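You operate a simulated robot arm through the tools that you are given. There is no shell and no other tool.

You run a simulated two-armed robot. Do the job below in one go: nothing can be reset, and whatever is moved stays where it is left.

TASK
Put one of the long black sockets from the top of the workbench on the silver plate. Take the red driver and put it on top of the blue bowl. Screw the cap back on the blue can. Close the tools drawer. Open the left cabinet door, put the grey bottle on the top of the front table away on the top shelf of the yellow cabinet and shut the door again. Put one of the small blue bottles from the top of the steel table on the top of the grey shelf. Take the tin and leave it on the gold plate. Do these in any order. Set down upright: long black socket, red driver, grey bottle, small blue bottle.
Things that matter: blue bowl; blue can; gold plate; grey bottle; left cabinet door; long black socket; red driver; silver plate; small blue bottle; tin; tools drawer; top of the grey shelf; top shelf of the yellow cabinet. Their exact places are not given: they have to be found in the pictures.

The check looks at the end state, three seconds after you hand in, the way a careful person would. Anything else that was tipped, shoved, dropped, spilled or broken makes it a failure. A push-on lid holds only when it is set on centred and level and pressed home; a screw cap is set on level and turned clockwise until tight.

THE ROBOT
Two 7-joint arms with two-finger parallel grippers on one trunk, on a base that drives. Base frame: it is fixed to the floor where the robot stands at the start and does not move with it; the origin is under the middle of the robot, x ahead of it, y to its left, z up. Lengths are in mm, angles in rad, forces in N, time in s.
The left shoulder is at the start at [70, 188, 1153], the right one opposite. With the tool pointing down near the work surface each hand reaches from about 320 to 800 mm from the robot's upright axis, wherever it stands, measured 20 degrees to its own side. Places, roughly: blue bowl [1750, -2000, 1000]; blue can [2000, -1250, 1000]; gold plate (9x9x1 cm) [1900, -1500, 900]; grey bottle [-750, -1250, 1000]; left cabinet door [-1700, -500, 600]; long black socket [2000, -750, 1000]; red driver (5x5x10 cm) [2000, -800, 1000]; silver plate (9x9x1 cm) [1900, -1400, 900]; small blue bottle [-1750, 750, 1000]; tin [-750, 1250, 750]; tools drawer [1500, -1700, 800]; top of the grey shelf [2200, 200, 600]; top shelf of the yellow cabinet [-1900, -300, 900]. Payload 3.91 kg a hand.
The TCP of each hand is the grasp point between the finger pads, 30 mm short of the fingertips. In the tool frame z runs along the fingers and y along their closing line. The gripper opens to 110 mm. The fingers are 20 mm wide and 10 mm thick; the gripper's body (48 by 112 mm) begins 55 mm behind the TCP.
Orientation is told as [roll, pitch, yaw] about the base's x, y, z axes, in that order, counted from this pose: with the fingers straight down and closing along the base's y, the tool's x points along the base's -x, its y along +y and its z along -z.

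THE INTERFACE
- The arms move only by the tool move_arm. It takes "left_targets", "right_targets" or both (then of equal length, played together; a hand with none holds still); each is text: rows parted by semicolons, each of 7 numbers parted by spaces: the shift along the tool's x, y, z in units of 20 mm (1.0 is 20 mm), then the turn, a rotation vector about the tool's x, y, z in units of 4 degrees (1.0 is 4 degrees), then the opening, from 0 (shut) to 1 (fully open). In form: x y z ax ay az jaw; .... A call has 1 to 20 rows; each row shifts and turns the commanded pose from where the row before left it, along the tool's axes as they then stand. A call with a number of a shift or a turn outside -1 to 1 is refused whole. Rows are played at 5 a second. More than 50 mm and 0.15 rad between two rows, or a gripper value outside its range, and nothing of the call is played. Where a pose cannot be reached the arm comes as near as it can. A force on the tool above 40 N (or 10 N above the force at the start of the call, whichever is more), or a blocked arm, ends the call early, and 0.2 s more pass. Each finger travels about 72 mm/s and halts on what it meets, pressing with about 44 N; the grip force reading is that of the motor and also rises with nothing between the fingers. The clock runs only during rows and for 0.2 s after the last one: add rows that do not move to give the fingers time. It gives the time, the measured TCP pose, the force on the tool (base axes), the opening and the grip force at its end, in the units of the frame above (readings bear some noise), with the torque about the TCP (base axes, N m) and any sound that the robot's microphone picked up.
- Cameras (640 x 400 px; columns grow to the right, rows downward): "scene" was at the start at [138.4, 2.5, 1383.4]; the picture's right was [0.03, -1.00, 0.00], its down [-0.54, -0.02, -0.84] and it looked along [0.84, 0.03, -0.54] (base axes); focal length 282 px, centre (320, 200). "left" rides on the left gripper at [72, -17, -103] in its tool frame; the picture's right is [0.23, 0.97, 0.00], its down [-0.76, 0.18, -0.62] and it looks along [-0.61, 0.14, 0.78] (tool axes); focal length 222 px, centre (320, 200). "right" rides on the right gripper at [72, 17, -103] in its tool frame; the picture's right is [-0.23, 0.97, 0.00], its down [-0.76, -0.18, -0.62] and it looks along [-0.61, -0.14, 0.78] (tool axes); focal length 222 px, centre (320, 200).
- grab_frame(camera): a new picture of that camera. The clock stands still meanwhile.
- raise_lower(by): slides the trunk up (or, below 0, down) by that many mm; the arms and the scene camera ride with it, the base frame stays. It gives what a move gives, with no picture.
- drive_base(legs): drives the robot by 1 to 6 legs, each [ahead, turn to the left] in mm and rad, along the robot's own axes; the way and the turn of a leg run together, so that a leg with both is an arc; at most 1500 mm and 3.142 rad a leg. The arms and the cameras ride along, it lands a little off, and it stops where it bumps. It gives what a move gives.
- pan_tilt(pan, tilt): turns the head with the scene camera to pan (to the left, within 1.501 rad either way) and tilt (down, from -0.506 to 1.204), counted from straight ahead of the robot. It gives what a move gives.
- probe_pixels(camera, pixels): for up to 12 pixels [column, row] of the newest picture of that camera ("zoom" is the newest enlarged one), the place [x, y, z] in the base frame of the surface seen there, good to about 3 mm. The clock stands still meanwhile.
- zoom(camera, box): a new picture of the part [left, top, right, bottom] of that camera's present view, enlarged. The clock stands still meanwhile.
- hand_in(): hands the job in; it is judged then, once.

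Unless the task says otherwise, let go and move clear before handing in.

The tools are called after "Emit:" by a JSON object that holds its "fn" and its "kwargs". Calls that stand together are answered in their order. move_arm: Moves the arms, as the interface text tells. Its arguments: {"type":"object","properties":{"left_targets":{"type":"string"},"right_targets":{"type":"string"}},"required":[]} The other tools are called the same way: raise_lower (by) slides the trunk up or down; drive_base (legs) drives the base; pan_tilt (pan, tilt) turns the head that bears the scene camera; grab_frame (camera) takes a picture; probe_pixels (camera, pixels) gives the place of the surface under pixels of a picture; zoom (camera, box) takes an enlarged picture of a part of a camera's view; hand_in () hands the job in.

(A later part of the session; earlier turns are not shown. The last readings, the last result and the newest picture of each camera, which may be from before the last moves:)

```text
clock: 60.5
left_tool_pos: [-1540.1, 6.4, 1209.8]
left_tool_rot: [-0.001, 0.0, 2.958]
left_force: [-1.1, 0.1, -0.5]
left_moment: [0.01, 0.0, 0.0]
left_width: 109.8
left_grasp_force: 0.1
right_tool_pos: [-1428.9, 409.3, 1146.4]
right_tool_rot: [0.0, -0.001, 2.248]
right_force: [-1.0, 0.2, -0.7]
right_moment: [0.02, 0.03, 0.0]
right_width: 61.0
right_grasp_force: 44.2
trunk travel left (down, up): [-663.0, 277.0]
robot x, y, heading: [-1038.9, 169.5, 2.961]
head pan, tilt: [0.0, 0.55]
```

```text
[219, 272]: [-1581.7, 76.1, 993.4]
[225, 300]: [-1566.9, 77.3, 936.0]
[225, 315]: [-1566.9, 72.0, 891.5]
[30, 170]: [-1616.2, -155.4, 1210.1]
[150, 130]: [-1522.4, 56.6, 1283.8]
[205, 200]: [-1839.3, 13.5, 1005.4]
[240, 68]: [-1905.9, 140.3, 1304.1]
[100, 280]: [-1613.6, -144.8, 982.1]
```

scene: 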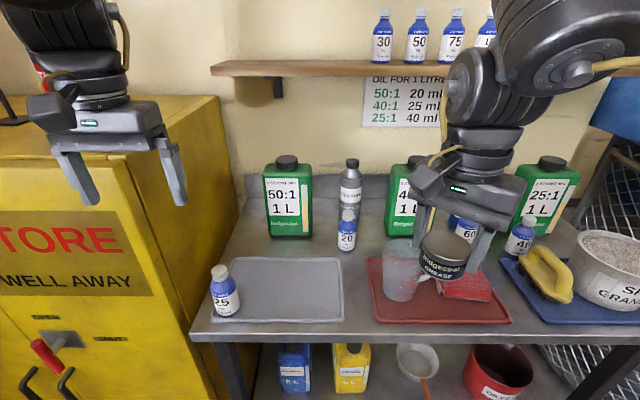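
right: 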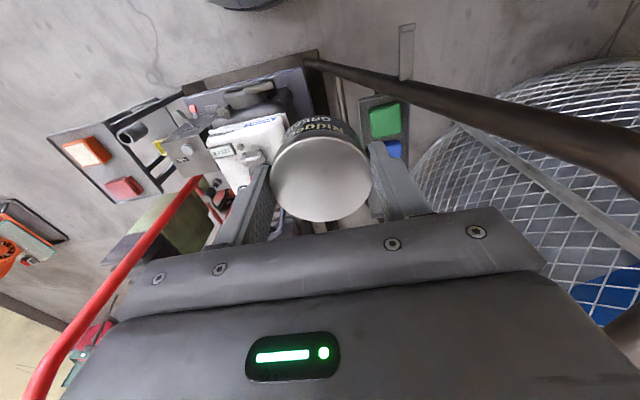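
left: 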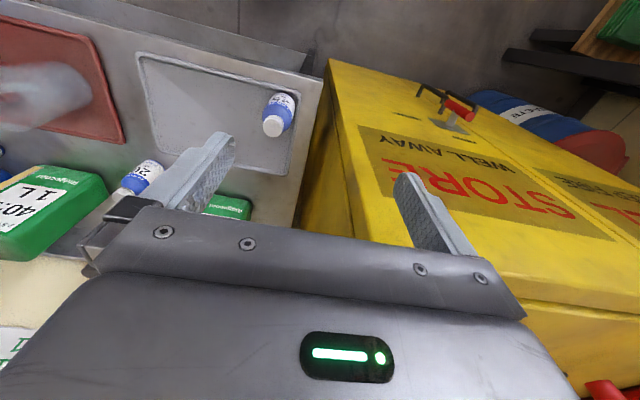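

The cap centre is about (-1589,74), top z 996. I'll move the left hand sideways over it and down to z≈1050.

Emit:
{"fn": "move_arm", "kwargs": {"left_targets": "0 -0.7225 0 0 0 0 1; 0 -0.7225 0 0 0 0 1; 0 -0.7225 0 0 0 0 1; 0 -0.7225 0 0 0 0 1; -0.7575 0 0.5 0 0 0 1; -0.7575 0 0.5 0 0 0 1; -0.7575 0 0.5 0 0 0 1; -0.7575 0 0.5 0 0 0 1; 0 0 1 0 0 0 1; 0 0 1 0 0 0 1; 0 0 1 0 0 0 1; 0 0 1 0 0 0 1; 0 0 1 0 0 0 1; 0 0 0 0 0 0 1; 0 0 0 0 0 0 1"}}

Emit:
{"fn": "grab_frame", "kwargs": {"camera": "left"}}

Emit:
{"fn": "grab_frame", "kwargs": {"camera": "scene"}}

```text
clock: 63.7
left_tool_pos: [-1588.8, 75.9, 1071.3]
left_tool_rot: [0.0, 0.0, 2.96]
left_force: [-0.7, 0.3, -1.0]
left_moment: [-0.03, 0.0, 0.02]
left_width: 110.2
left_grasp_force: 0.1
right_tool_pos: [-1429.8, 410.2, 1146.5]
right_tool_rot: [0.002, 0.0, 2.25]
right_force: [0.2, 0.7, -1.1]
right_moment: [0.0, 0.0, 0.01]
right_width: 61.0
right_grasp_force: 44.2
trunk travel left (down, up): [-663.0, 277.0]
robot x, y, heading: [-1040.4, 165.0, 2.962]
head pan, tilt: [0.0, 0.55]
```

```text
taken
```

left: 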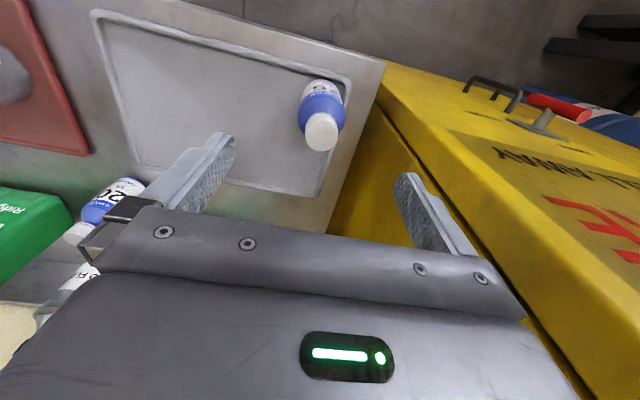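

```text
taken
```

scene: 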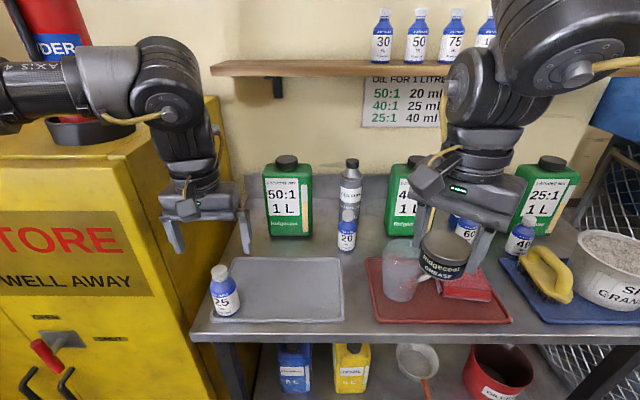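

The left forearm passes above the cabinet region near the extinguisher (50,40). I'll probe the clearances before descending.

Emit:
{"fn": "probe_pixels", "kwargs": {"camera": "scene", "pixels": [[40, 115], [60, 80], [20, 90], [160, 100], [140, 60], [55, 45], [85, 140], [130, 160], [20, 135], [180, 180]]}}

```text
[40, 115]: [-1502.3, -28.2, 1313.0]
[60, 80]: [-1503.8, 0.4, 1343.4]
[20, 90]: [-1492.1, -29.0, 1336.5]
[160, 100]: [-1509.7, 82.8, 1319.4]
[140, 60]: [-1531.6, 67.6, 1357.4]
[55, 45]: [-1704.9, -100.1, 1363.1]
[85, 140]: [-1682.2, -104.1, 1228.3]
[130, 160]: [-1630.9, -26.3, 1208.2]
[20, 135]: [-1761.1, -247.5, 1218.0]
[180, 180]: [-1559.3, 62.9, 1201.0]
```

The forearm would come down onto the cabinet's front edge if I descend here, so I'll back the robot up 170 mm to straighten the arm and reach forward again.

Emit:
{"fn": "drive_base", "kwargs": {"legs": [[-170, 0]]}}

Emit:
{"fn": "move_arm", "kwargs": {"left_targets": "-0.9 0 0 0 0 0 1; -0.9 0 0 0 0 0 1; -0.9 0 0 0 0 0 1; -0.9 0 0 0 0 0 1; -0.9 0 0 0 0 0 1; -0.9 0 0 0 0 0 1; -0.9 0 0 0 0 0 1; 0 0 0 0 0 0 1"}}

Emit:
{"fn": "grab_frame", "kwargs": {"camera": "scene"}}

```text
clock: 65.2
left_tool_pos: [-1423.3, 44.2, 1070.7]
left_tool_rot: [0.002, 0.001, 2.96]
left_force: [0.2, 0.4, -0.5]
left_moment: [0.0, 0.02, 0.0]
left_width: 110.0
left_grasp_force: 0.0
right_tool_pos: [-1263.6, 378.7, 1145.0]
right_tool_rot: [0.001, 0.001, 2.251]
right_force: [0.3, 0.1, -1.1]
right_moment: [-0.01, -0.01, 0.04]
right_width: 61.0
right_grasp_force: 44.6
trunk travel left (down, up): [-663.0, 277.0]
robot x, y, heading: [-871.7, 140.0, 2.959]
head pan, tilt: [0.0, 0.55]
```

```text
clock: 67.0
left_tool_pos: [-1547.1, 66.6, 1070.1]
left_tool_rot: [-0.001, 0.0, 2.961]
left_force: [-0.1, -0.1, -0.3]
left_moment: [0.01, 0.04, -0.01]
left_width: 110.1
left_grasp_force: 0.0
right_tool_pos: [-1262.8, 377.2, 1145.6]
right_tool_rot: [0.002, 0.0, 2.251]
right_force: [-0.2, -1.3, -0.4]
right_moment: [0.01, -0.02, -0.03]
right_width: 61.2
right_grasp_force: 43.8
trunk travel left (down, up): [-663.0, 277.0]
robot x, y, heading: [-873.8, 138.1, 2.962]
head pan, tilt: [0.0, 0.55]
```

```text
taken
```

scene: 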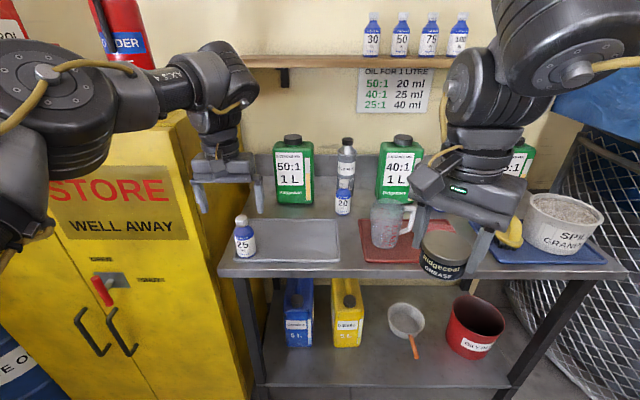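

The arm is now straighter; I'll probe the elbow and forearm positions relative to the cabinet front (x≈-1610).

Emit:
{"fn": "probe_pixels", "kwargs": {"camera": "scene", "pixels": [[40, 110], [120, 110], [170, 90], [215, 80], [215, 140], [110, 75], [80, 150], [150, 120], [245, 225]]}}

```text
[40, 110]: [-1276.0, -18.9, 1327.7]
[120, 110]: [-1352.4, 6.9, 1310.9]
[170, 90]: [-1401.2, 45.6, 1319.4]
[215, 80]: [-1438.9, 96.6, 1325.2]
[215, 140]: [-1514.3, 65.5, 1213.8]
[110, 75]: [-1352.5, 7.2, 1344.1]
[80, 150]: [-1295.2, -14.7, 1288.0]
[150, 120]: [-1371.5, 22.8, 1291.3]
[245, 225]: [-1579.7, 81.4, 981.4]
```

The forearm is well in front of the cabinet. I'll finish the forward motion and descend around the bottle to z≈957.

Emit:
{"fn": "move_arm", "kwargs": {"left_targets": "-0.71 0 0 0 0 0 1; -0.71 0 0 0 0 0 1; -0.71 0 0 0 0 0 1; 0 0 0.8 0 0 0 1; 0 0 0.8 0 0 0 1; 0 0 0 0 0 0 1"}}

Emit:
{"fn": "grab_frame", "kwargs": {"camera": "left"}}

```text
clock: 68.3
left_tool_pos: [-1571.9, 74.3, 1038.7]
left_tool_rot: [-0.001, 0.0, 2.959]
left_force: [-0.1, -0.2, 0.1]
left_moment: [-0.03, 0.02, 0.03]
left_width: 109.7
left_grasp_force: 0.1
left hand out of reach, approached as far as the arm can: row 3
right_tool_pos: [-1262.0, 378.2, 1145.8]
right_tool_rot: [0.002, 0.0, 2.25]
right_force: [-0.4, 0.4, -1.2]
right_moment: [0.03, -0.02, 0.02]
right_width: 60.7
right_grasp_force: 44.2
trunk travel left (down, up): [-663.0, 277.0]
robot x, y, heading: [-871.5, 138.9, 2.959]
head pan, tilt: [0.0, 0.55]
```

```text
taken
```

left: 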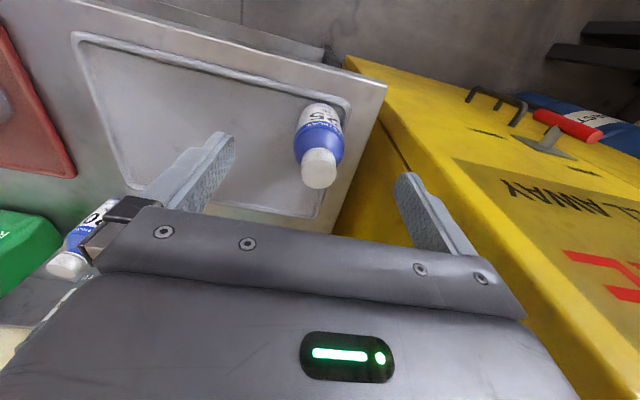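

The reach limit is near; I'll drive the base ahead 40 mm and then correct the hand's position.

Emit:
{"fn": "drive_base", "kwargs": {"legs": [[40, 0]]}}

```text
clock: 69.2
left_tool_pos: [-1603.1, 79.5, 1046.5]
left_tool_rot: [0.001, -0.011, 2.96]
left_force: [1.7, 0.9, 1.5]
left_moment: [0.02, 0.07, -0.01]
left_width: 110.0
left_grasp_force: 0.0
right_tool_pos: [-1291.3, 383.5, 1151.0]
right_tool_rot: [0.01, -0.006, 2.249]
right_force: [1.1, -0.3, -0.6]
right_moment: [0.04, 0.07, 0.02]
right_width: 60.8
right_grasp_force: 44.4
trunk travel left (down, up): [-663.0, 277.0]
robot x, y, heading: [-909.8, 143.5, 2.962]
head pan, tilt: [0.0, 0.55]
```

The readings show a slight tilt just after stopping (z 1046, pitch -0.011); I'll wait a moment and reread.

Emit:
{"fn": "move_arm", "kwargs": {"left_targets": "0 0 0 0 0 0 1; 0 0 0 0 0 0 1"}}

Emit:
{"fn": "grab_frame", "kwargs": {"camera": "left"}}

Emit:
{"fn": "grab_frame", "kwargs": {"camera": "scene"}}

```text
clock: 69.8
left_tool_pos: [-1608.9, 80.5, 1041.4]
left_tool_rot: [-0.001, -0.006, 2.959]
left_force: [0.9, 0.1, 0.7]
left_moment: [0.01, 0.01, -0.01]
left_width: 109.9
left_grasp_force: 0.0
right_tool_pos: [-1297.0, 383.4, 1147.9]
right_tool_rot: [0.005, -0.003, 2.252]
right_force: [0.3, -0.9, -1.0]
right_moment: [0.0, 0.07, -0.02]
right_width: 60.8
right_grasp_force: 44.0
trunk travel left (down, up): [-663.0, 277.0]
robot x, y, heading: [-910.9, 143.5, 2.954]
head pan, tilt: [0.0, 0.55]
```

```text
taken
```

left: 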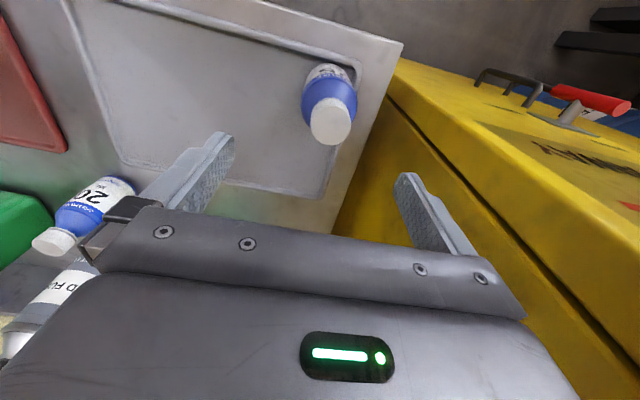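

```text
taken
```

scene: 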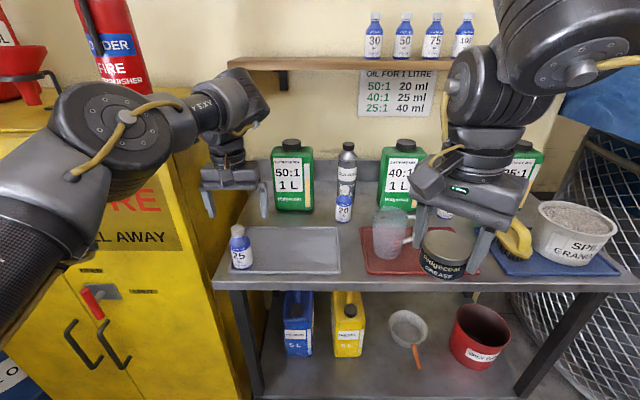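

The cap is at (331,122) in the left picture; I'll probe it before the correction.

Emit:
{"fn": "probe_pixels", "kwargs": {"camera": "left", "pixels": [[331, 125], [313, 120], [349, 122], [331, 143], [331, 106], [330, 85]]}}

```text
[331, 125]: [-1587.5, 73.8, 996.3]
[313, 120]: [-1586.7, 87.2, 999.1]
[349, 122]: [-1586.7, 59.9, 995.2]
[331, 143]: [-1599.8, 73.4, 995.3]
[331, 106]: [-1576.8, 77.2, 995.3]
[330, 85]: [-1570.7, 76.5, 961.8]
```

Cap centre (-1588,74). I'll shift by the correction and descend to z≈957.

Emit:
{"fn": "move_arm", "kwargs": {"left_targets": "0.545 0.065 0 0 0 0 1; 0.545 0.065 0 0 0 0 1; 0 0 0.7 0 0 0 1; 0 0 0.7 0 0 0 1; 0 0 0.7 0 0 0 1; 0 0 0.7 0 0 0 1; 0 0 0.7 0 0 0 1; 0 0 0.7 0 0 0 1; 0 0 0 0 0 0 1; 0 0 0 0 0 0 1"}}

Emit:
{"fn": "grab_frame", "kwargs": {"camera": "left"}}

Emit:
{"fn": "grab_frame", "kwargs": {"camera": "scene"}}

```text
clock: 72.0
left_tool_pos: [-1590.5, 75.1, 955.7]
left_tool_rot: [0.001, -0.003, 2.958]
left_force: [0.7, 1.5, 0.2]
left_moment: [0.05, -0.01, -0.03]
left_width: 109.8
left_grasp_force: 0.1
right_tool_pos: [-1300.6, 384.6, 1146.5]
right_tool_rot: [0.004, 0.0, 2.25]
right_force: [0.0, 0.8, -0.5]
right_moment: [-0.01, 0.0, 0.0]
right_width: 61.0
right_grasp_force: 44.4
trunk travel left (down, up): [-663.0, 277.0]
robot x, y, heading: [-912.4, 146.0, 2.957]
head pan, tilt: [0.0, 0.55]
```

```text
taken
```

left: 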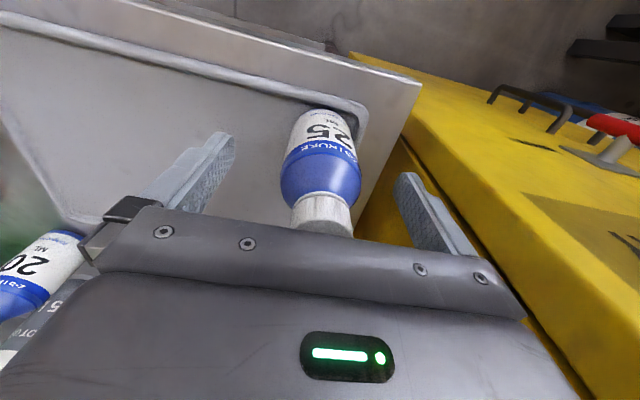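

```text
taken
```

scene: 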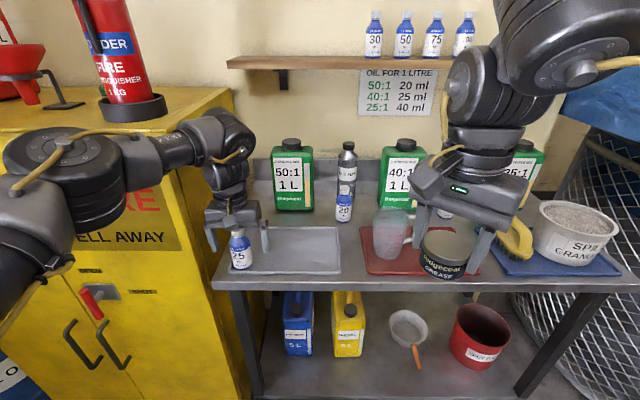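

The bottle's neck is between the fingers (320,210 in the left picture). I'll close the left jaw on it.

Emit:
{"fn": "move_arm", "kwargs": {"left_targets": "0 0 0 0 0 0 0.6; 0 0 0 0 0 0 0.45; 0 0 0 0 0 0 0.3; 0 0 0 0 0 0 0.25; 0 0 0 0 0 0 0.25"}}

Emit:
{"fn": "grab_frame", "kwargs": {"camera": "left"}}

```text
clock: 73.2
left_tool_pos: [-1590.7, 74.3, 954.2]
left_tool_rot: [0.0, -0.003, 2.959]
left_force: [-0.4, -0.4, -0.1]
left_moment: [-0.12, 0.03, -0.01]
left_width: 46.0
left_grasp_force: 43.3
right_tool_pos: [-1300.6, 385.8, 1148.0]
right_tool_rot: [0.003, 0.001, 2.251]
right_force: [-0.3, -0.4, -1.2]
right_moment: [0.0, 0.01, 0.0]
right_width: 61.1
right_grasp_force: 44.2
trunk travel left (down, up): [-663.0, 277.0]
robot x, y, heading: [-906.9, 141.0, 2.962]
head pan, tilt: [0.0, 0.55]
```

```text
taken
```

left: 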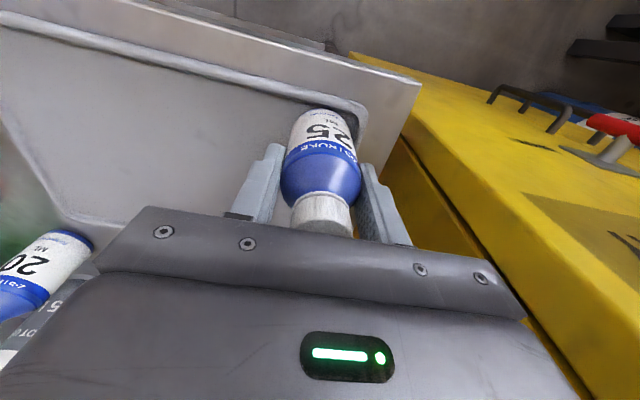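

The bottle is gripped (46 mm). I'll lift it straight up, then withdraw the hand toward the robot.

Emit:
{"fn": "move_arm", "kwargs": {"left_targets": "0 0 -0.5 0 0 0 0.25; 0 0 -1 0 0 0 0.25; 0 0 -1 0 0 0 0.25; 0 0 -1 0 0 0 0.25; 0 0 -1 0 0 0 0.25; 0 0 -1 0 0 0 0.25; 0.8 0 -1 0 0 0 0.25; 0.8 0 -1 0 0 0 0.25; 0.8 0 -1 0 0 0 0.25; 0.8 0 -1 0 0 0 0.25; 1 0 0 0 0 0 0.25; 1 0 0 0 0 0 0.25; 1 0 0 0 0 0 0.25; 1 0 0 0 0 0 0.25; 1 0 0 0 0 0 0.25; 1 0 0 0 0 0 0.25; 1 0 0 0 0 0 0.25; 1 0 0 0 0 0 0.25"}}

Emit:
{"fn": "grab_frame", "kwargs": {"camera": "left"}}

Emit:
{"fn": "grab_frame", "kwargs": {"camera": "scene"}}

```text
clock: 77.0
left_tool_pos: [-1379.2, 35.3, 1145.1]
left_tool_rot: [0.0, -0.002, 2.959]
left_force: [-0.1, -0.1, -0.4]
left_moment: [-0.01, -0.01, -0.03]
left_width: 45.9
left_grasp_force: 43.9
left hand out of reach, approached as far as the arm can: row 18
right_tool_pos: [-1300.1, 385.2, 1147.2]
right_tool_rot: [0.003, 0.0, 2.25]
right_force: [-0.1, 0.6, -1.3]
right_moment: [-0.01, 0.0, 0.0]
right_width: 61.0
right_grasp_force: 43.9
trunk travel left (down, up): [-663.0, 277.0]
robot x, y, heading: [-907.1, 144.7, 2.967]
head pan, tilt: [0.0, 0.55]
```

```text
taken
```

left: 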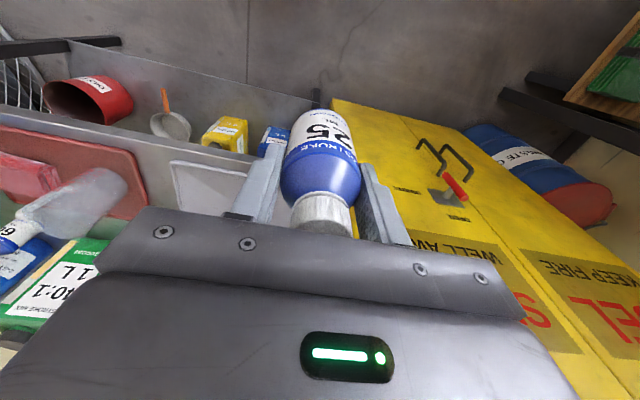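

```text
taken
```

scene: 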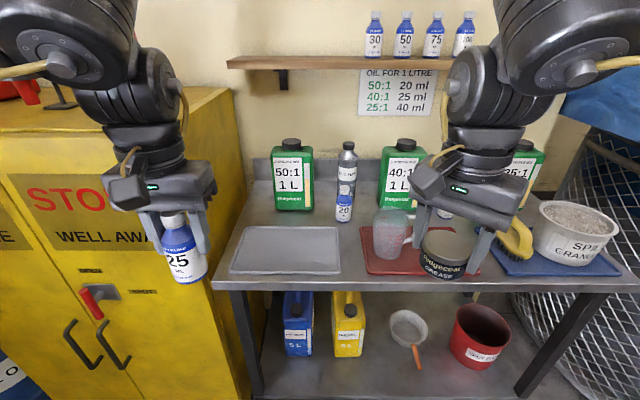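

Both items are held. While here, I'll zoom in on the cabinet doors, whose red lever shows at (95,295).

Emit:
{"fn": "zoom", "kwargs": {"camera": "scene", "box": [20, 250, 180, 390]}}

Emit:
{"fn": "pan_tilt", "kwargs": {"pan": 0.6, "tilt": 0.6}}

Emit:
{"fn": "grab_frame", "kwargs": {"camera": "scene"}}

```text
2.86 times, centred on (100, 320) of scene
```

zoom: 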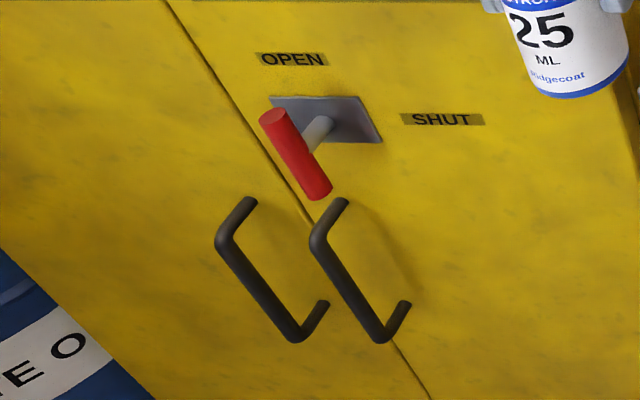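

```text
clock: 78.0
left_tool_pos: [-1380.4, 35.5, 1145.0]
left_tool_rot: [0.001, -0.002, 2.958]
left_force: [0.0, 0.2, -0.5]
left_moment: [-0.01, -0.02, 0.01]
left_width: 45.6
left_grasp_force: 44.1
right_tool_pos: [-1300.2, 384.7, 1146.8]
right_tool_rot: [0.004, 0.0, 2.25]
right_force: [-0.5, -0.1, -0.8]
right_moment: [0.0, -0.01, -0.01]
right_width: 61.0
right_grasp_force: 44.6
trunk travel left (down, up): [-663.0, 277.0]
robot x, y, heading: [-912.5, 144.0, 2.961]
head pan, tilt: [0.6, 0.6]
```

```text
taken
```

scene: 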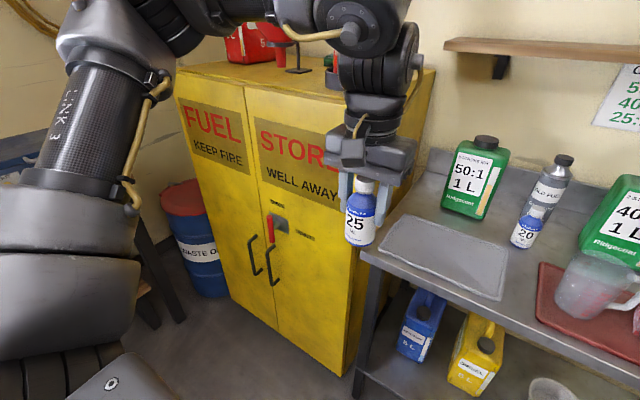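

The cabinet has a red latch lever with OPEN/SHUT labels next to the handles; I'll handle that later. Now I'll back away, turn around, and look toward the grey shelf.

Emit:
{"fn": "drive_base", "kwargs": {"legs": [[-420, 0], [0, -2.96]]}}

Emit:
{"fn": "pan_tilt", "kwargs": {"pan": 0.0, "tilt": 0.5}}

Emit:
{"fn": "grab_frame", "kwargs": {"camera": "scene"}}

```text
clock: 87.5
left_tool_pos: [-55.8, 266.8, 1144.3]
left_tool_rot: [-0.002, -0.002, 0.018]
left_force: [0.4, -0.4, -1.6]
left_moment: [-0.01, 0.02, -0.01]
left_width: 46.0
left_grasp_force: 43.9
right_tool_pos: [-66.4, -91.9, 1146.3]
right_tool_rot: [0.004, 0.0, -0.691]
right_force: [-0.4, 0.2, -1.3]
right_moment: [-0.01, -0.01, 0.0]
right_width: 61.3
right_grasp_force: 43.5
trunk travel left (down, up): [-663.0, 277.0]
robot x, y, heading: [-493.8, 65.1, 0.021]
head pan, tilt: [0.6, 0.6]
```

```text
clock: 88.5
left_tool_pos: [-56.7, 266.7, 1144.2]
left_tool_rot: [0.0, -0.002, 0.016]
left_force: [0.1, 0.6, -1.4]
left_moment: [0.01, 0.02, -0.01]
left_width: 45.8
left_grasp_force: 43.8
right_tool_pos: [-65.2, -90.8, 1148.1]
right_tool_rot: [0.002, 0.0, -0.69]
right_force: [-0.7, 0.0, -1.2]
right_moment: [-0.03, -0.01, 0.01]
right_width: 61.0
right_grasp_force: 44.1
trunk travel left (down, up): [-663.0, 277.0]
robot x, y, heading: [-496.5, 68.1, 0.022]
head pan, tilt: [0.0, 0.499]
```

```text
taken
```

scene: 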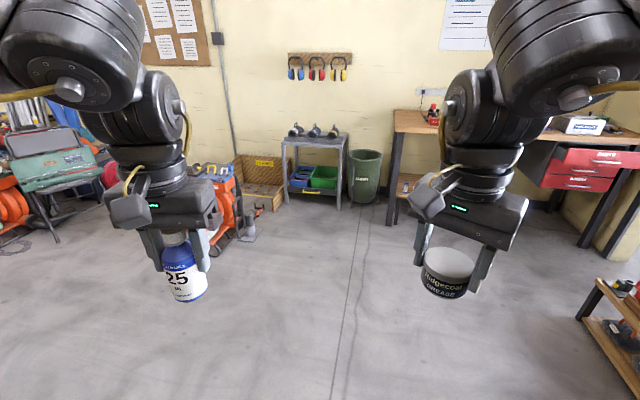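

The way ahead is clear between the orange machine (225,230) and the bench. I'll probe obstacle positions.

Emit:
{"fn": "probe_pixels", "kwargs": {"camera": "scene", "pixels": [[250, 240], [215, 250], [285, 140], [345, 150], [340, 205], [310, 135], [295, 130], [333, 130], [390, 225], [275, 190], [265, 210]]}}

Emit:
{"fn": "zoom", "kwargs": {"camera": "scene", "box": [210, 110, 390, 220]}}

```text
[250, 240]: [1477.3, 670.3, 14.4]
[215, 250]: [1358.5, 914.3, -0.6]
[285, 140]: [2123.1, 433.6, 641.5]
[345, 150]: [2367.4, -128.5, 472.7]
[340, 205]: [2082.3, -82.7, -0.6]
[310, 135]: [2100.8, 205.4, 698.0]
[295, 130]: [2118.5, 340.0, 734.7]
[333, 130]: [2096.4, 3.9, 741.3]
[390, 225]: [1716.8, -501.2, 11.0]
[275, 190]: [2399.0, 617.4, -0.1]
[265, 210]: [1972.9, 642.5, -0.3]
```

```text
3.56 times, centred on (300, 165) of scene
```

zoom: 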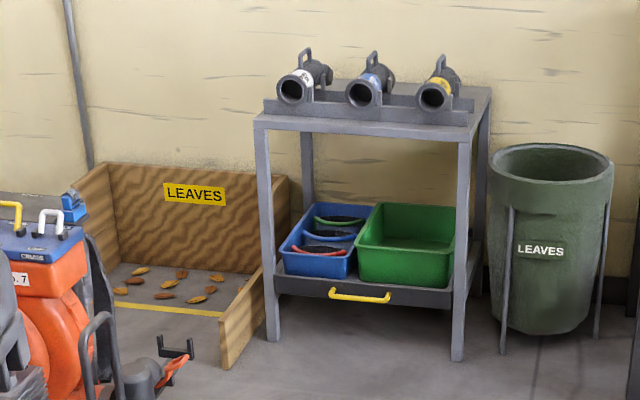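

The shelf top is around z≈650-700 with three lamps in a rail. I'll drive nearer for a better view.

Emit:
{"fn": "drive_base", "kwargs": {"legs": [[1500, 0.0], [300, 0.0]]}}

Emit:
{"fn": "pan_tilt", "kwargs": {"pan": 0.0, "tilt": 0.7}}

Emit:
{"fn": "grab_frame", "kwargs": {"camera": "scene"}}

```text
clock: 97.6
left_tool_pos: [1747.9, 308.6, 1144.5]
left_tool_rot: [0.0, -0.004, 0.024]
left_force: [0.5, 0.2, -0.5]
left_moment: [-0.01, 0.0, 0.03]
left_width: 46.0
left_grasp_force: 44.3
right_tool_pos: [1740.9, -48.6, 1148.4]
right_tool_rot: [0.006, -0.002, -0.685]
right_force: [-0.3, 0.1, -1.2]
right_moment: [0.0, 0.0, 0.01]
right_width: 60.8
right_grasp_force: 43.5
trunk travel left (down, up): [-663.0, 277.0]
robot x, y, heading: [1306.5, 109.7, 0.024]
head pan, tilt: [0.0, 0.499]
```

```text
clock: 98.3
left_tool_pos: [1750.4, 308.5, 1144.9]
left_tool_rot: [0.0, -0.003, 0.024]
left_force: [-0.4, 0.0, -1.0]
left_moment: [0.0, 0.02, 0.01]
left_width: 46.1
left_grasp_force: 43.8
right_tool_pos: [1743.5, -49.2, 1147.3]
right_tool_rot: [0.004, 0.002, -0.685]
right_force: [-0.3, 0.7, -0.7]
right_moment: [-0.02, -0.01, 0.02]
right_width: 60.7
right_grasp_force: 43.7
trunk travel left (down, up): [-663.0, 277.0]
robot x, y, heading: [1313.0, 107.5, 0.025]
head pan, tilt: [0.0, 0.7]
```

```text
taken
```

scene: 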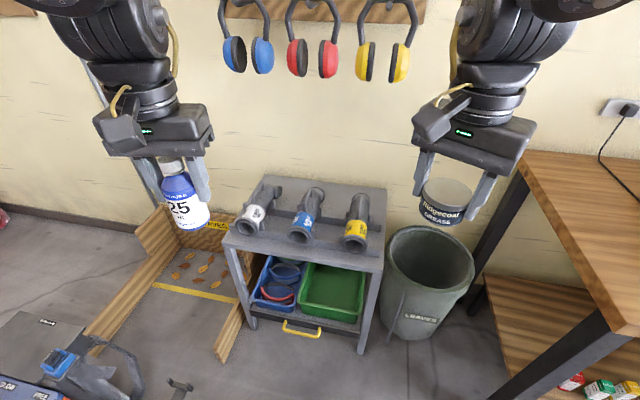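

The shelf top (230-385, 180-270) has three lamps; I'll zoom in to find a free patch.

Emit:
{"fn": "zoom", "kwargs": {"camera": "scene", "box": [210, 165, 400, 285]}}

```text
3.33 times, centred on (305, 225) of scene
```

zoom: 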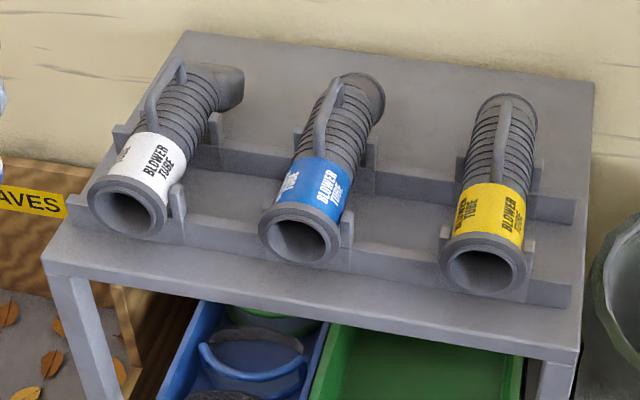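

Free spots: the back strip behind the rear rail (zoom 280,80 / 430,110) and the front strip. I'll probe extents.

Emit:
{"fn": "probe_pixels", "kwargs": {"camera": "zoom", "pixels": [[50, 250], [578, 350], [190, 38], [588, 90], [270, 80], [420, 110], [270, 145], [420, 170], [200, 265], [390, 285], [390, 315], [205, 235]]}}

Emit:
{"fn": "probe_pixels", "kwargs": {"camera": "zoom", "pixels": [[230, 90], [340, 85], [385, 110], [480, 105], [430, 80], [430, 140], [240, 200], [400, 230], [295, 210], [370, 80], [560, 130], [560, 180]]}}

```text
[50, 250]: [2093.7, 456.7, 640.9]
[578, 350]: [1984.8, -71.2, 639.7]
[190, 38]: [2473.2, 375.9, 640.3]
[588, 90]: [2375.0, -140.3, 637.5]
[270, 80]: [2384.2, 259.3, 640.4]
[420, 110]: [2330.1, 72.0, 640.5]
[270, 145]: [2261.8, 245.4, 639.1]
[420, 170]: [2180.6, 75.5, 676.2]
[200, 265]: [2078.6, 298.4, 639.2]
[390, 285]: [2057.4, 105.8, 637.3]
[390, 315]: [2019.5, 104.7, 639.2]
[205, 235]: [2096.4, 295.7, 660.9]
```

```text
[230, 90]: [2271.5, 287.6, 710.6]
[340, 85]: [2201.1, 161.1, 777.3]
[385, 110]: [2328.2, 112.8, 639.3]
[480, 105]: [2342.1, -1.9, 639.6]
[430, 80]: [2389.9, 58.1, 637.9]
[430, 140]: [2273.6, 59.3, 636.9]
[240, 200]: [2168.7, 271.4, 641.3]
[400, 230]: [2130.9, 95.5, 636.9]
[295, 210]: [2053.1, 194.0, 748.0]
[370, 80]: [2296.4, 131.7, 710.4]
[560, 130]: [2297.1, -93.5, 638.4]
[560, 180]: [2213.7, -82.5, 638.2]
```

The back strip behind the rear rail is ~140 mm deep at z 639, e.g. around (2340,70). I'll check the earmuffs and wall near there.

Emit:
{"fn": "probe_pixels", "kwargs": {"camera": "scene", "pixels": [[235, 55], [262, 55], [297, 60], [327, 60], [365, 65], [400, 65], [312, 5], [330, 130], [360, 150], [387, 10], [290, 150], [250, 5]]}}

```text
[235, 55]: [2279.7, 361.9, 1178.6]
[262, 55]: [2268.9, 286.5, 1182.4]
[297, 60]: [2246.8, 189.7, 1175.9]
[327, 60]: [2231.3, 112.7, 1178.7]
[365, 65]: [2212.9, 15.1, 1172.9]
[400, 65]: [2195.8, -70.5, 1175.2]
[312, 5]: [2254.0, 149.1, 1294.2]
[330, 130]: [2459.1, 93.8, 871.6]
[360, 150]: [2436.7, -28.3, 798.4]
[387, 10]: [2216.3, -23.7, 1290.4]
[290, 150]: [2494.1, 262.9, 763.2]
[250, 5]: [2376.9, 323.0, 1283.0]
```

The earmuffs hang at z≥1140, x≈2200-2280, so I'll keep the arm below them by lowering the trunk. First I'll look down to see how large the robot's own base is.

Emit:
{"fn": "pan_tilt", "kwargs": {"pan": 0.0, "tilt": 1.2}}

Emit:
{"fn": "grab_frame", "kwargs": {"camera": "scene"}}

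```text
clock: 99.3
left_tool_pos: [1749.0, 308.3, 1144.9]
left_tool_rot: [0.0, -0.001, 0.022]
left_force: [-0.3, 1.6, -1.1]
left_moment: [0.0, -0.02, -0.01]
left_width: 45.9
left_grasp_force: 43.6
right_tool_pos: [1741.5, -49.6, 1147.1]
right_tool_rot: [0.005, -0.002, -0.685]
right_force: [-0.1, 0.4, -1.6]
right_moment: [0.01, -0.01, -0.03]
right_width: 61.0
right_grasp_force: 44.1
trunk travel left (down, up): [-663.0, 277.0]
robot x, y, heading: [1311.0, 108.9, 0.021]
head pan, tilt: [0.0, 1.201]
```

```text
taken
```

scene: 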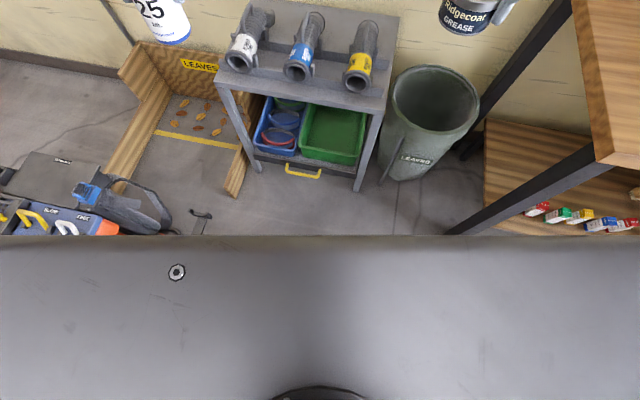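

A grey body fills the lower half; I'll probe its front edge to learn the base's extent.

Emit:
{"fn": "probe_pixels", "kwargs": {"camera": "scene", "pixels": [[320, 240], [5, 240], [635, 240], [177, 272], [320, 300], [320, 370], [320, 395], [320, 230], [100, 300], [550, 300]]}}

```text
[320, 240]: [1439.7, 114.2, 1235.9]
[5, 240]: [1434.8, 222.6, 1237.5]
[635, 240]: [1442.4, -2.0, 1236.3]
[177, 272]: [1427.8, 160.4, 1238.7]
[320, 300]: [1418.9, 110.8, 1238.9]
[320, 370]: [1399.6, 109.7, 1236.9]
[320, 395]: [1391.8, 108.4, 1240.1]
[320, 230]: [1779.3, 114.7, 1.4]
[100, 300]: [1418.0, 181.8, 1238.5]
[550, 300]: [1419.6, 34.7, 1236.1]
```

That grey block is only the torso (z 1237). I'll take another close picture of the shelf to see how far back the tube ends reach.

Emit:
{"fn": "zoom", "kwargs": {"camera": "scene", "box": [210, 0, 410, 130]}}

```text
3.08 times, centred on (310, 65) of scene
```

zoom: 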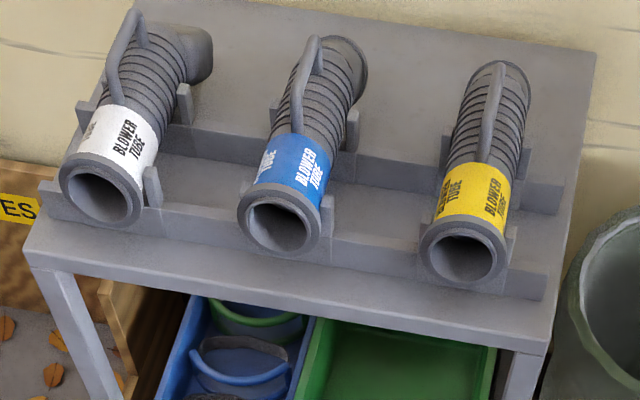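

Emit:
{"fn": "probe_pixels", "kwargs": {"camera": "zoom", "pixels": [[350, 45], [365, 70], [340, 60], [510, 70], [527, 100], [205, 40], [455, 130], [440, 80], [420, 150], [420, 130], [270, 50], [400, 30]]}}

```text
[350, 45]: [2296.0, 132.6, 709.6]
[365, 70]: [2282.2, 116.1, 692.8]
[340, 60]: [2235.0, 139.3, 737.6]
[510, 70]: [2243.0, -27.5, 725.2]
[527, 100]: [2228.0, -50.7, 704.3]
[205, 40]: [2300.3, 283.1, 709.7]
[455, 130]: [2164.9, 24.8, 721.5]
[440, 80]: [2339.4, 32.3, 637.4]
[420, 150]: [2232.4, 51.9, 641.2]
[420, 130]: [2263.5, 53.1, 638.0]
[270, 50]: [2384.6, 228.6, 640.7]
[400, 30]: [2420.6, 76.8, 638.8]
```

The free spot behind the rear rail at about (2316,50) is clear of the tube ends (x≤2300,y≥112). I'll lower the trunk 250 mm and drive up beside the shelf.

Emit:
{"fn": "raise_lower", "kwargs": {"by": -240}}

Emit:
{"fn": "pan_tilt", "kwargs": {"pan": 0.0, "tilt": 0.7}}

Emit:
{"fn": "drive_base", "kwargs": {"legs": [[0, -0.1], [325, 0], [0, -0.32]]}}

Emit:
{"fn": "grab_frame", "kwargs": {"camera": "scene"}}

Emit:
{"fn": "grab_frame", "kwargs": {"camera": "left"}}

```text
clock: 101.8
left_tool_pos: [1748.3, 311.0, 904.6]
left_tool_rot: [0.0, -0.002, 0.022]
left_force: [-1.0, 0.6, -0.7]
left_moment: [0.0, 0.04, 0.01]
left_width: 45.8
left_grasp_force: 44.0
right_tool_pos: [1741.2, -48.8, 907.6]
right_tool_rot: [0.005, -0.002, -0.685]
right_force: [0.5, 0.3, -1.4]
right_moment: [0.01, 0.04, 0.01]
right_width: 61.0
right_grasp_force: 43.8
trunk travel left (down, up): [-423.0, 517.0]
robot x, y, heading: [1311.1, 109.4, 0.022]
head pan, tilt: [0.0, 1.201]
```

```text
clock: 102.7
left_tool_pos: [1749.7, 309.4, 904.9]
left_tool_rot: [0.0, -0.002, 0.023]
left_force: [-0.2, 0.3, 0.0]
left_moment: [0.01, 0.02, 0.0]
left_width: 45.7
left_grasp_force: 43.7
right_tool_pos: [1742.8, -49.0, 906.6]
right_tool_rot: [0.003, -0.001, -0.685]
right_force: [0.7, 0.9, -0.9]
right_moment: [0.03, 0.0, 0.02]
right_width: 61.3
right_grasp_force: 44.1
trunk travel left (down, up): [-423.0, 517.0]
robot x, y, heading: [1309.7, 111.1, 0.026]
head pan, tilt: [0.0, 0.7]
```

```text
clock: 106.4
left_tool_pos: [2118.7, 89.8, 904.8]
left_tool_rot: [-0.001, -0.001, -0.395]
left_force: [-1.4, 0.4, -1.4]
left_moment: [0.05, 0.02, 0.03]
left_width: 46.0
left_grasp_force: 43.8
right_tool_pos: [1969.0, -235.8, 906.8]
right_tool_rot: [0.005, -0.001, -1.104]
right_force: [-0.3, 0.3, -1.0]
right_moment: [0.02, -0.01, 0.01]
right_width: 61.0
right_grasp_force: 44.1
trunk travel left (down, up): [-423.0, 517.0]
robot x, y, heading: [1639.8, 85.8, -0.392]
head pan, tilt: [0.0, 0.7]
```

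```text
taken
```

scene: 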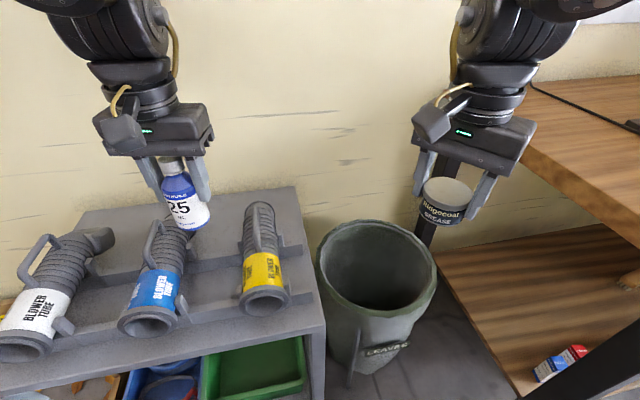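

```text
taken
```

left: 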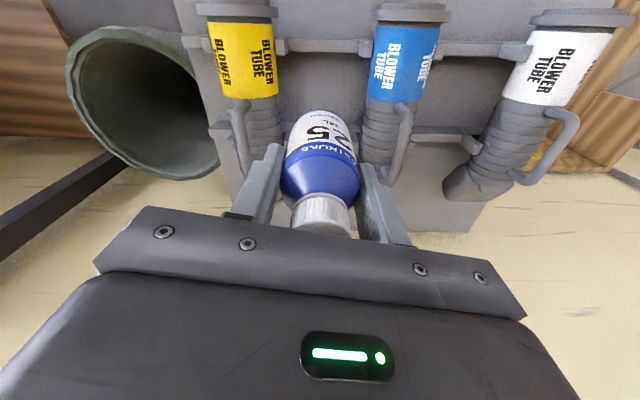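

The bottle hangs between the yellow and blue tubes. I'll probe the gap's edges from the left and scene pictures before lowering into it.

Emit:
{"fn": "probe_pixels", "kwargs": {"camera": "left", "pixels": [[276, 50], [280, 90], [283, 120], [370, 50], [366, 90], [362, 120], [240, 115], [405, 120], [330, 45], [320, 80]]}}

Emit:
{"fn": "probe_pixels", "kwargs": {"camera": "scene", "pixels": [[180, 270], [190, 240], [245, 260], [245, 220], [258, 205], [215, 210], [150, 240], [260, 240], [210, 265], [225, 210]]}}

```text
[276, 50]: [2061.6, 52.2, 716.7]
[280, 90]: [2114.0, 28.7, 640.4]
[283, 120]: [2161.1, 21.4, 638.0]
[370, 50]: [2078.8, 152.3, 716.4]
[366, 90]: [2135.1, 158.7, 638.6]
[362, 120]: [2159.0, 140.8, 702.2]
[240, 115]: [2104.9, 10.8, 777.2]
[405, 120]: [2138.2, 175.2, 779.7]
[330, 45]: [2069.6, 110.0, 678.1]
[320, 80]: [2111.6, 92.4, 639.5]
```

```text
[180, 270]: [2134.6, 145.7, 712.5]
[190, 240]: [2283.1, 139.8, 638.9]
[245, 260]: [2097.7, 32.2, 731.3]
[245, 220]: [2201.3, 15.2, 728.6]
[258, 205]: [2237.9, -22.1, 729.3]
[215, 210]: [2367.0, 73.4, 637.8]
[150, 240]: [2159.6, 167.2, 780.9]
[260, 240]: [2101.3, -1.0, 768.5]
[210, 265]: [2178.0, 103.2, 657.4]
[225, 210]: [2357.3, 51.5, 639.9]
```

The gap at x≈2118 is y 50-145, so the bottle (±33 with fingers) fits. I'll lower to TCP z≈800 and then move forward through the gap to (2316,50).

Emit:
{"fn": "move_arm", "kwargs": {"left_targets": "0 0 0.875 0 0 0 0.25; 0 0 0.875 0 0 0 0.25; 0 0 0.875 0 0 0 0.25; 0 0 0.875 0 0 0 0.25; 0 0 0.875 0 0 0 0.25; 0 0 0.875 0 0 0 0.25; 0 0 0 0 0 0 0.25"}}

Emit:
{"fn": "grab_frame", "kwargs": {"camera": "scene"}}

```text
clock: 108.0
left_tool_pos: [2144.1, 115.9, 830.4]
left_tool_rot: [0.0, -0.004, -0.396]
left_force: [-0.7, 0.8, -0.8]
left_moment: [0.01, -0.01, -0.01]
left_width: 46.0
left_grasp_force: 43.9
left hand out of reach, approached as far as the arm can: row 1, 2, 3, 4, 5, 6
right_tool_pos: [1968.4, -235.3, 907.0]
right_tool_rot: [0.004, -0.001, -1.104]
right_force: [0.3, 0.2, -1.0]
right_moment: [0.06, 0.0, -0.02]
right_width: 61.0
right_grasp_force: 43.9
trunk travel left (down, up): [-423.0, 517.0]
robot x, y, heading: [1638.6, 84.6, -0.39]
head pan, tilt: [0.0, 0.7]
```

```text
taken
```

scene: 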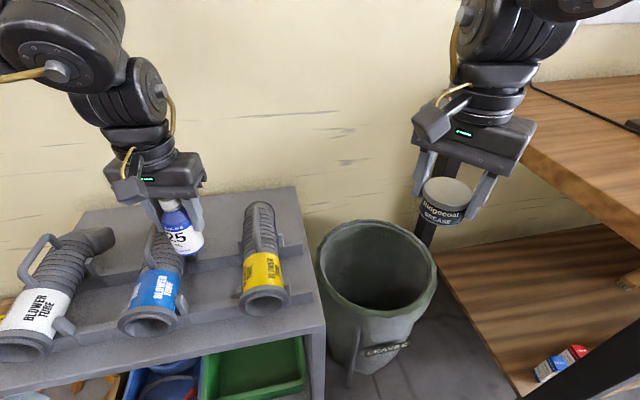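

The arm met its inner reach limit and shifted to (2144,116,830), still clear of the tubes. Before moving forward I'll check the earmuffs' lower ends.

Emit:
{"fn": "pan_tilt", "kwargs": {"pan": 0.3, "tilt": 0.2}}

Emit:
{"fn": "grab_frame", "kwargs": {"camera": "scene"}}

```text
clock: 109.0
left_tool_pos: [2143.3, 115.2, 831.0]
left_tool_rot: [0.0, -0.002, -0.397]
left_force: [-0.1, -0.6, -0.4]
left_moment: [-0.01, 0.03, 0.03]
left_width: 46.0
left_grasp_force: 44.0
right_tool_pos: [1969.7, -234.7, 907.5]
right_tool_rot: [0.005, -0.001, -1.102]
right_force: [-0.3, -0.2, -0.4]
right_moment: [0.02, -0.01, 0.01]
right_width: 60.9
right_grasp_force: 43.7
trunk travel left (down, up): [-423.0, 517.0]
robot x, y, heading: [1637.6, 84.0, -0.39]
head pan, tilt: [0.3, 0.201]
```

```text
taken
```

scene: 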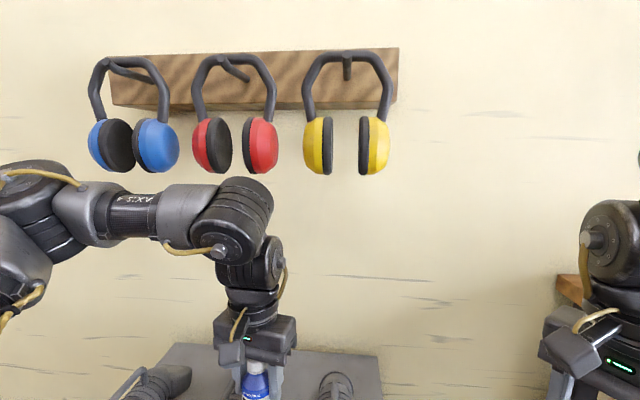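

Emit:
{"fn": "probe_pixels", "kwargs": {"camera": "scene", "pixels": [[215, 170], [260, 170], [325, 172], [375, 172], [108, 165], [155, 170], [245, 185], [200, 195], [230, 215], [130, 200], [60, 190], [240, 50]]}}

```text
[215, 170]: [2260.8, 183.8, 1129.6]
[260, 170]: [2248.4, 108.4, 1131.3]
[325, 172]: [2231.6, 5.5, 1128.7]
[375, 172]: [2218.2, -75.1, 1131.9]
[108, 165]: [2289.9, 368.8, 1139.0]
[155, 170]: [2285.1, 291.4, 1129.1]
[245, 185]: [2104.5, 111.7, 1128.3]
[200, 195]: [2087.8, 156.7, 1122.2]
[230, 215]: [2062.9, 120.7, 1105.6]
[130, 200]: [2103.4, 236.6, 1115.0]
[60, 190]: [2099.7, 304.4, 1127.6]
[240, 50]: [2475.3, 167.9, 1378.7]
```

Earmuff bottoms are at z≈1127 and the wrist top is about TCP+305, so I must get the TCP below ~800 before going farther in. I'll move diagonally forward and down to (2180,85,795).

Emit:
{"fn": "move_arm", "kwargs": {"left_targets": "-0.57 -0.17 0.45 0 0 0 0.25; -0.57 -0.17 0.45 0 0 0 0.25; -0.57 -0.17 0.45 0 0 0 0.25; -0.57 -0.17 0.45 0 0 0 0.25; 0 0 0 0 0 0 0.25"}}

Emit:
{"fn": "grab_frame", "kwargs": {"camera": "scene"}}

Emit:
{"fn": "grab_frame", "kwargs": {"camera": "left"}}

```text
clock: 110.2
left_tool_pos: [2180.5, 85.7, 795.3]
left_tool_rot: [0.001, -0.003, -0.394]
left_force: [-1.0, -0.5, -1.3]
left_moment: [-0.02, 0.0, -0.01]
left_width: 46.1
left_grasp_force: 44.1
right_tool_pos: [1968.0, -235.6, 907.7]
right_tool_rot: [0.006, -0.002, -1.103]
right_force: [0.1, 0.0, -1.6]
right_moment: [0.02, -0.01, -0.04]
right_width: 60.8
right_grasp_force: 43.8
trunk travel left (down, up): [-423.0, 517.0]
robot x, y, heading: [1640.2, 86.0, -0.391]
head pan, tilt: [0.3, 0.201]
```

```text
taken
```

scene: 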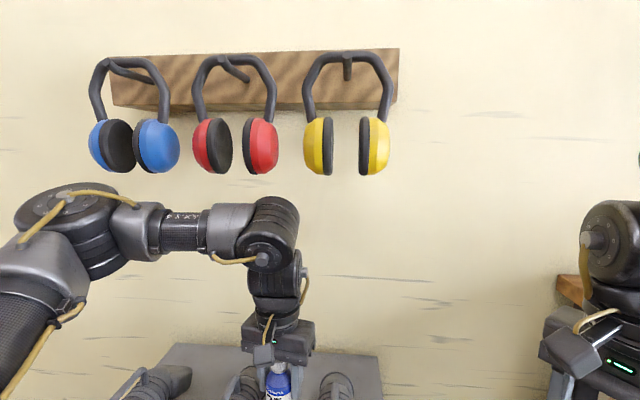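

```text
taken
```

left: 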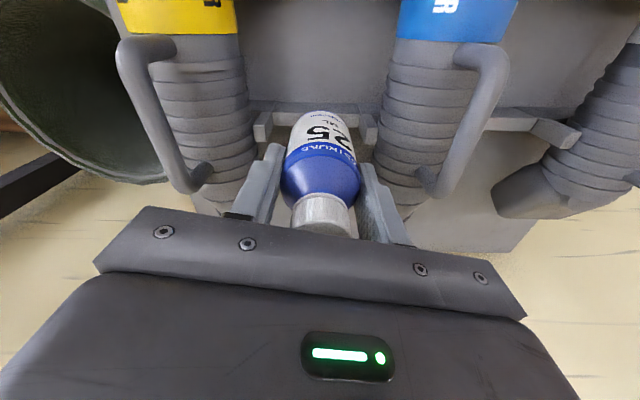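

Clear of the earmuffs. I'll move forward through the gap to about (2316,50), lowering slightly.

Emit:
{"fn": "move_arm", "kwargs": {"left_targets": "-0.8675 0.121 0.1 0 0 0 0.25; -0.8675 0.121 0.1 0 0 0 0.25; -0.8675 0.121 0.1 0 0 0 0.25; -0.8675 0.121 0.1 0 0 0 0.25; -0.8675 0.121 0.1 0 0 0 0.25; -0.8675 0.121 0.1 0 0 0 0.25; -0.8675 0.121 0.2 0 0 0 0.25; -0.8675 0.121 0.2 0 0 0 0.25; 0 0 0 0 0 0 0.25"}}

Emit:
{"fn": "grab_frame", "kwargs": {"camera": "left"}}

Emit:
{"fn": "pan_tilt", "kwargs": {"pan": 0.2, "tilt": 0.6}}

Emit:
{"fn": "grab_frame", "kwargs": {"camera": "scene"}}

```text
clock: 112.2
left_tool_pos: [2315.9, 47.9, 775.8]
left_tool_rot: [0.001, -0.001, -0.398]
left_force: [-0.3, -0.2, -0.6]
left_moment: [0.03, -0.03, -0.01]
left_width: 45.8
left_grasp_force: 43.4
right_tool_pos: [1967.9, -234.8, 907.2]
right_tool_rot: [0.003, -0.002, -1.104]
right_force: [0.1, 0.6, -1.5]
right_moment: [0.03, 0.01, -0.03]
right_width: 60.9
right_grasp_force: 44.2
trunk travel left (down, up): [-423.0, 517.0]
robot x, y, heading: [1637.8, 84.7, -0.391]
head pan, tilt: [0.3, 0.201]
```

```text
taken
```

left: 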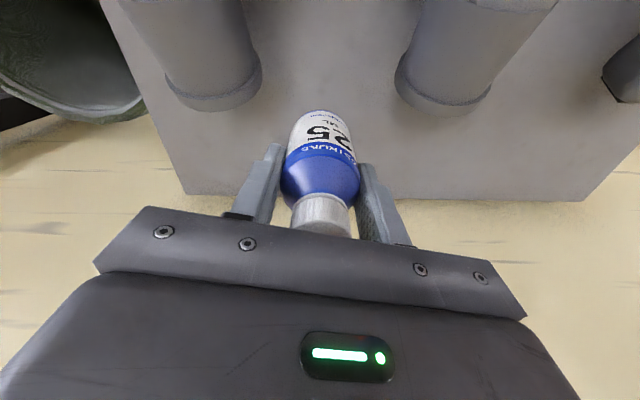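

```text
clock: 113.0
left_tool_pos: [2316.3, 48.1, 775.6]
left_tool_rot: [0.001, -0.002, -0.395]
left_force: [-0.5, 0.6, -1.1]
left_moment: [-0.02, 0.02, -0.01]
left_width: 46.0
left_grasp_force: 43.7
right_tool_pos: [1968.2, -235.1, 907.3]
right_tool_rot: [0.003, -0.001, -1.105]
right_force: [-0.2, -0.2, -1.1]
right_moment: [-0.02, 0.0, -0.01]
right_width: 60.8
right_grasp_force: 44.9
trunk travel left (down, up): [-423.0, 517.0]
robot x, y, heading: [1635.5, 83.4, -0.395]
head pan, tilt: [0.201, 0.6]
```

```text
taken
```

scene: 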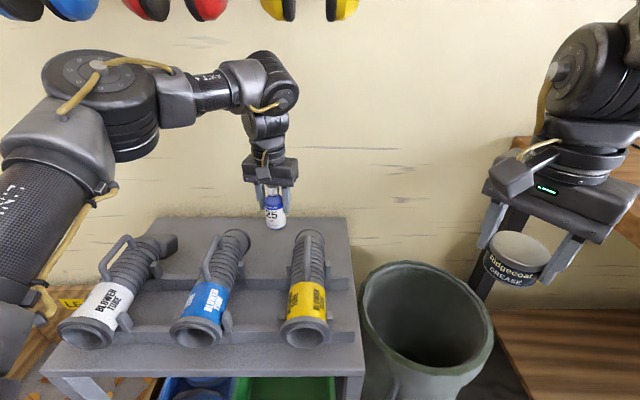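

The bottle is behind the tubes over free shelf. I'll probe the surface height here and then lower it.

Emit:
{"fn": "probe_pixels", "kwargs": {"camera": "left", "pixels": [[280, 130], [380, 140], [300, 105], [420, 180], [250, 160], [324, 112]]}}

Emit:
{"fn": "move_arm", "kwargs": {"left_targets": "0 0 0.75 0 0 0 0.25; 0 0 0.75 0 0 0 0.25; 0 0 0.75 0 0 0 0.25; 0 0 0.6 0 0 0 0.25; 0 0 0 0 0 0 0.25; 0 0 0 0 0 0 0.25"}}

```text
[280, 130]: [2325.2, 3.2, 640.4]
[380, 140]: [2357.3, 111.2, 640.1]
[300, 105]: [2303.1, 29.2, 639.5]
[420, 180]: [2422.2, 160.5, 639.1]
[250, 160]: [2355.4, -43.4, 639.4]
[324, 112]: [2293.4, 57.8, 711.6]
```

```text
clock: 114.4
left_tool_pos: [2317.2, 49.6, 717.5]
left_tool_rot: [0.001, 0.0, -0.395]
left_force: [0.1, 0.3, -1.5]
left_moment: [0.02, -0.01, -0.02]
left_width: 46.1
left_grasp_force: 43.4
right_tool_pos: [1968.4, -233.9, 907.5]
right_tool_rot: [0.005, 0.0, -1.103]
right_force: [0.3, 0.5, -1.6]
right_moment: [0.0, -0.02, 0.02]
right_width: 61.1
right_grasp_force: 44.0
trunk travel left (down, up): [-423.0, 517.0]
robot x, y, heading: [1640.7, 85.2, -0.395]
head pan, tilt: [0.201, 0.6]
```

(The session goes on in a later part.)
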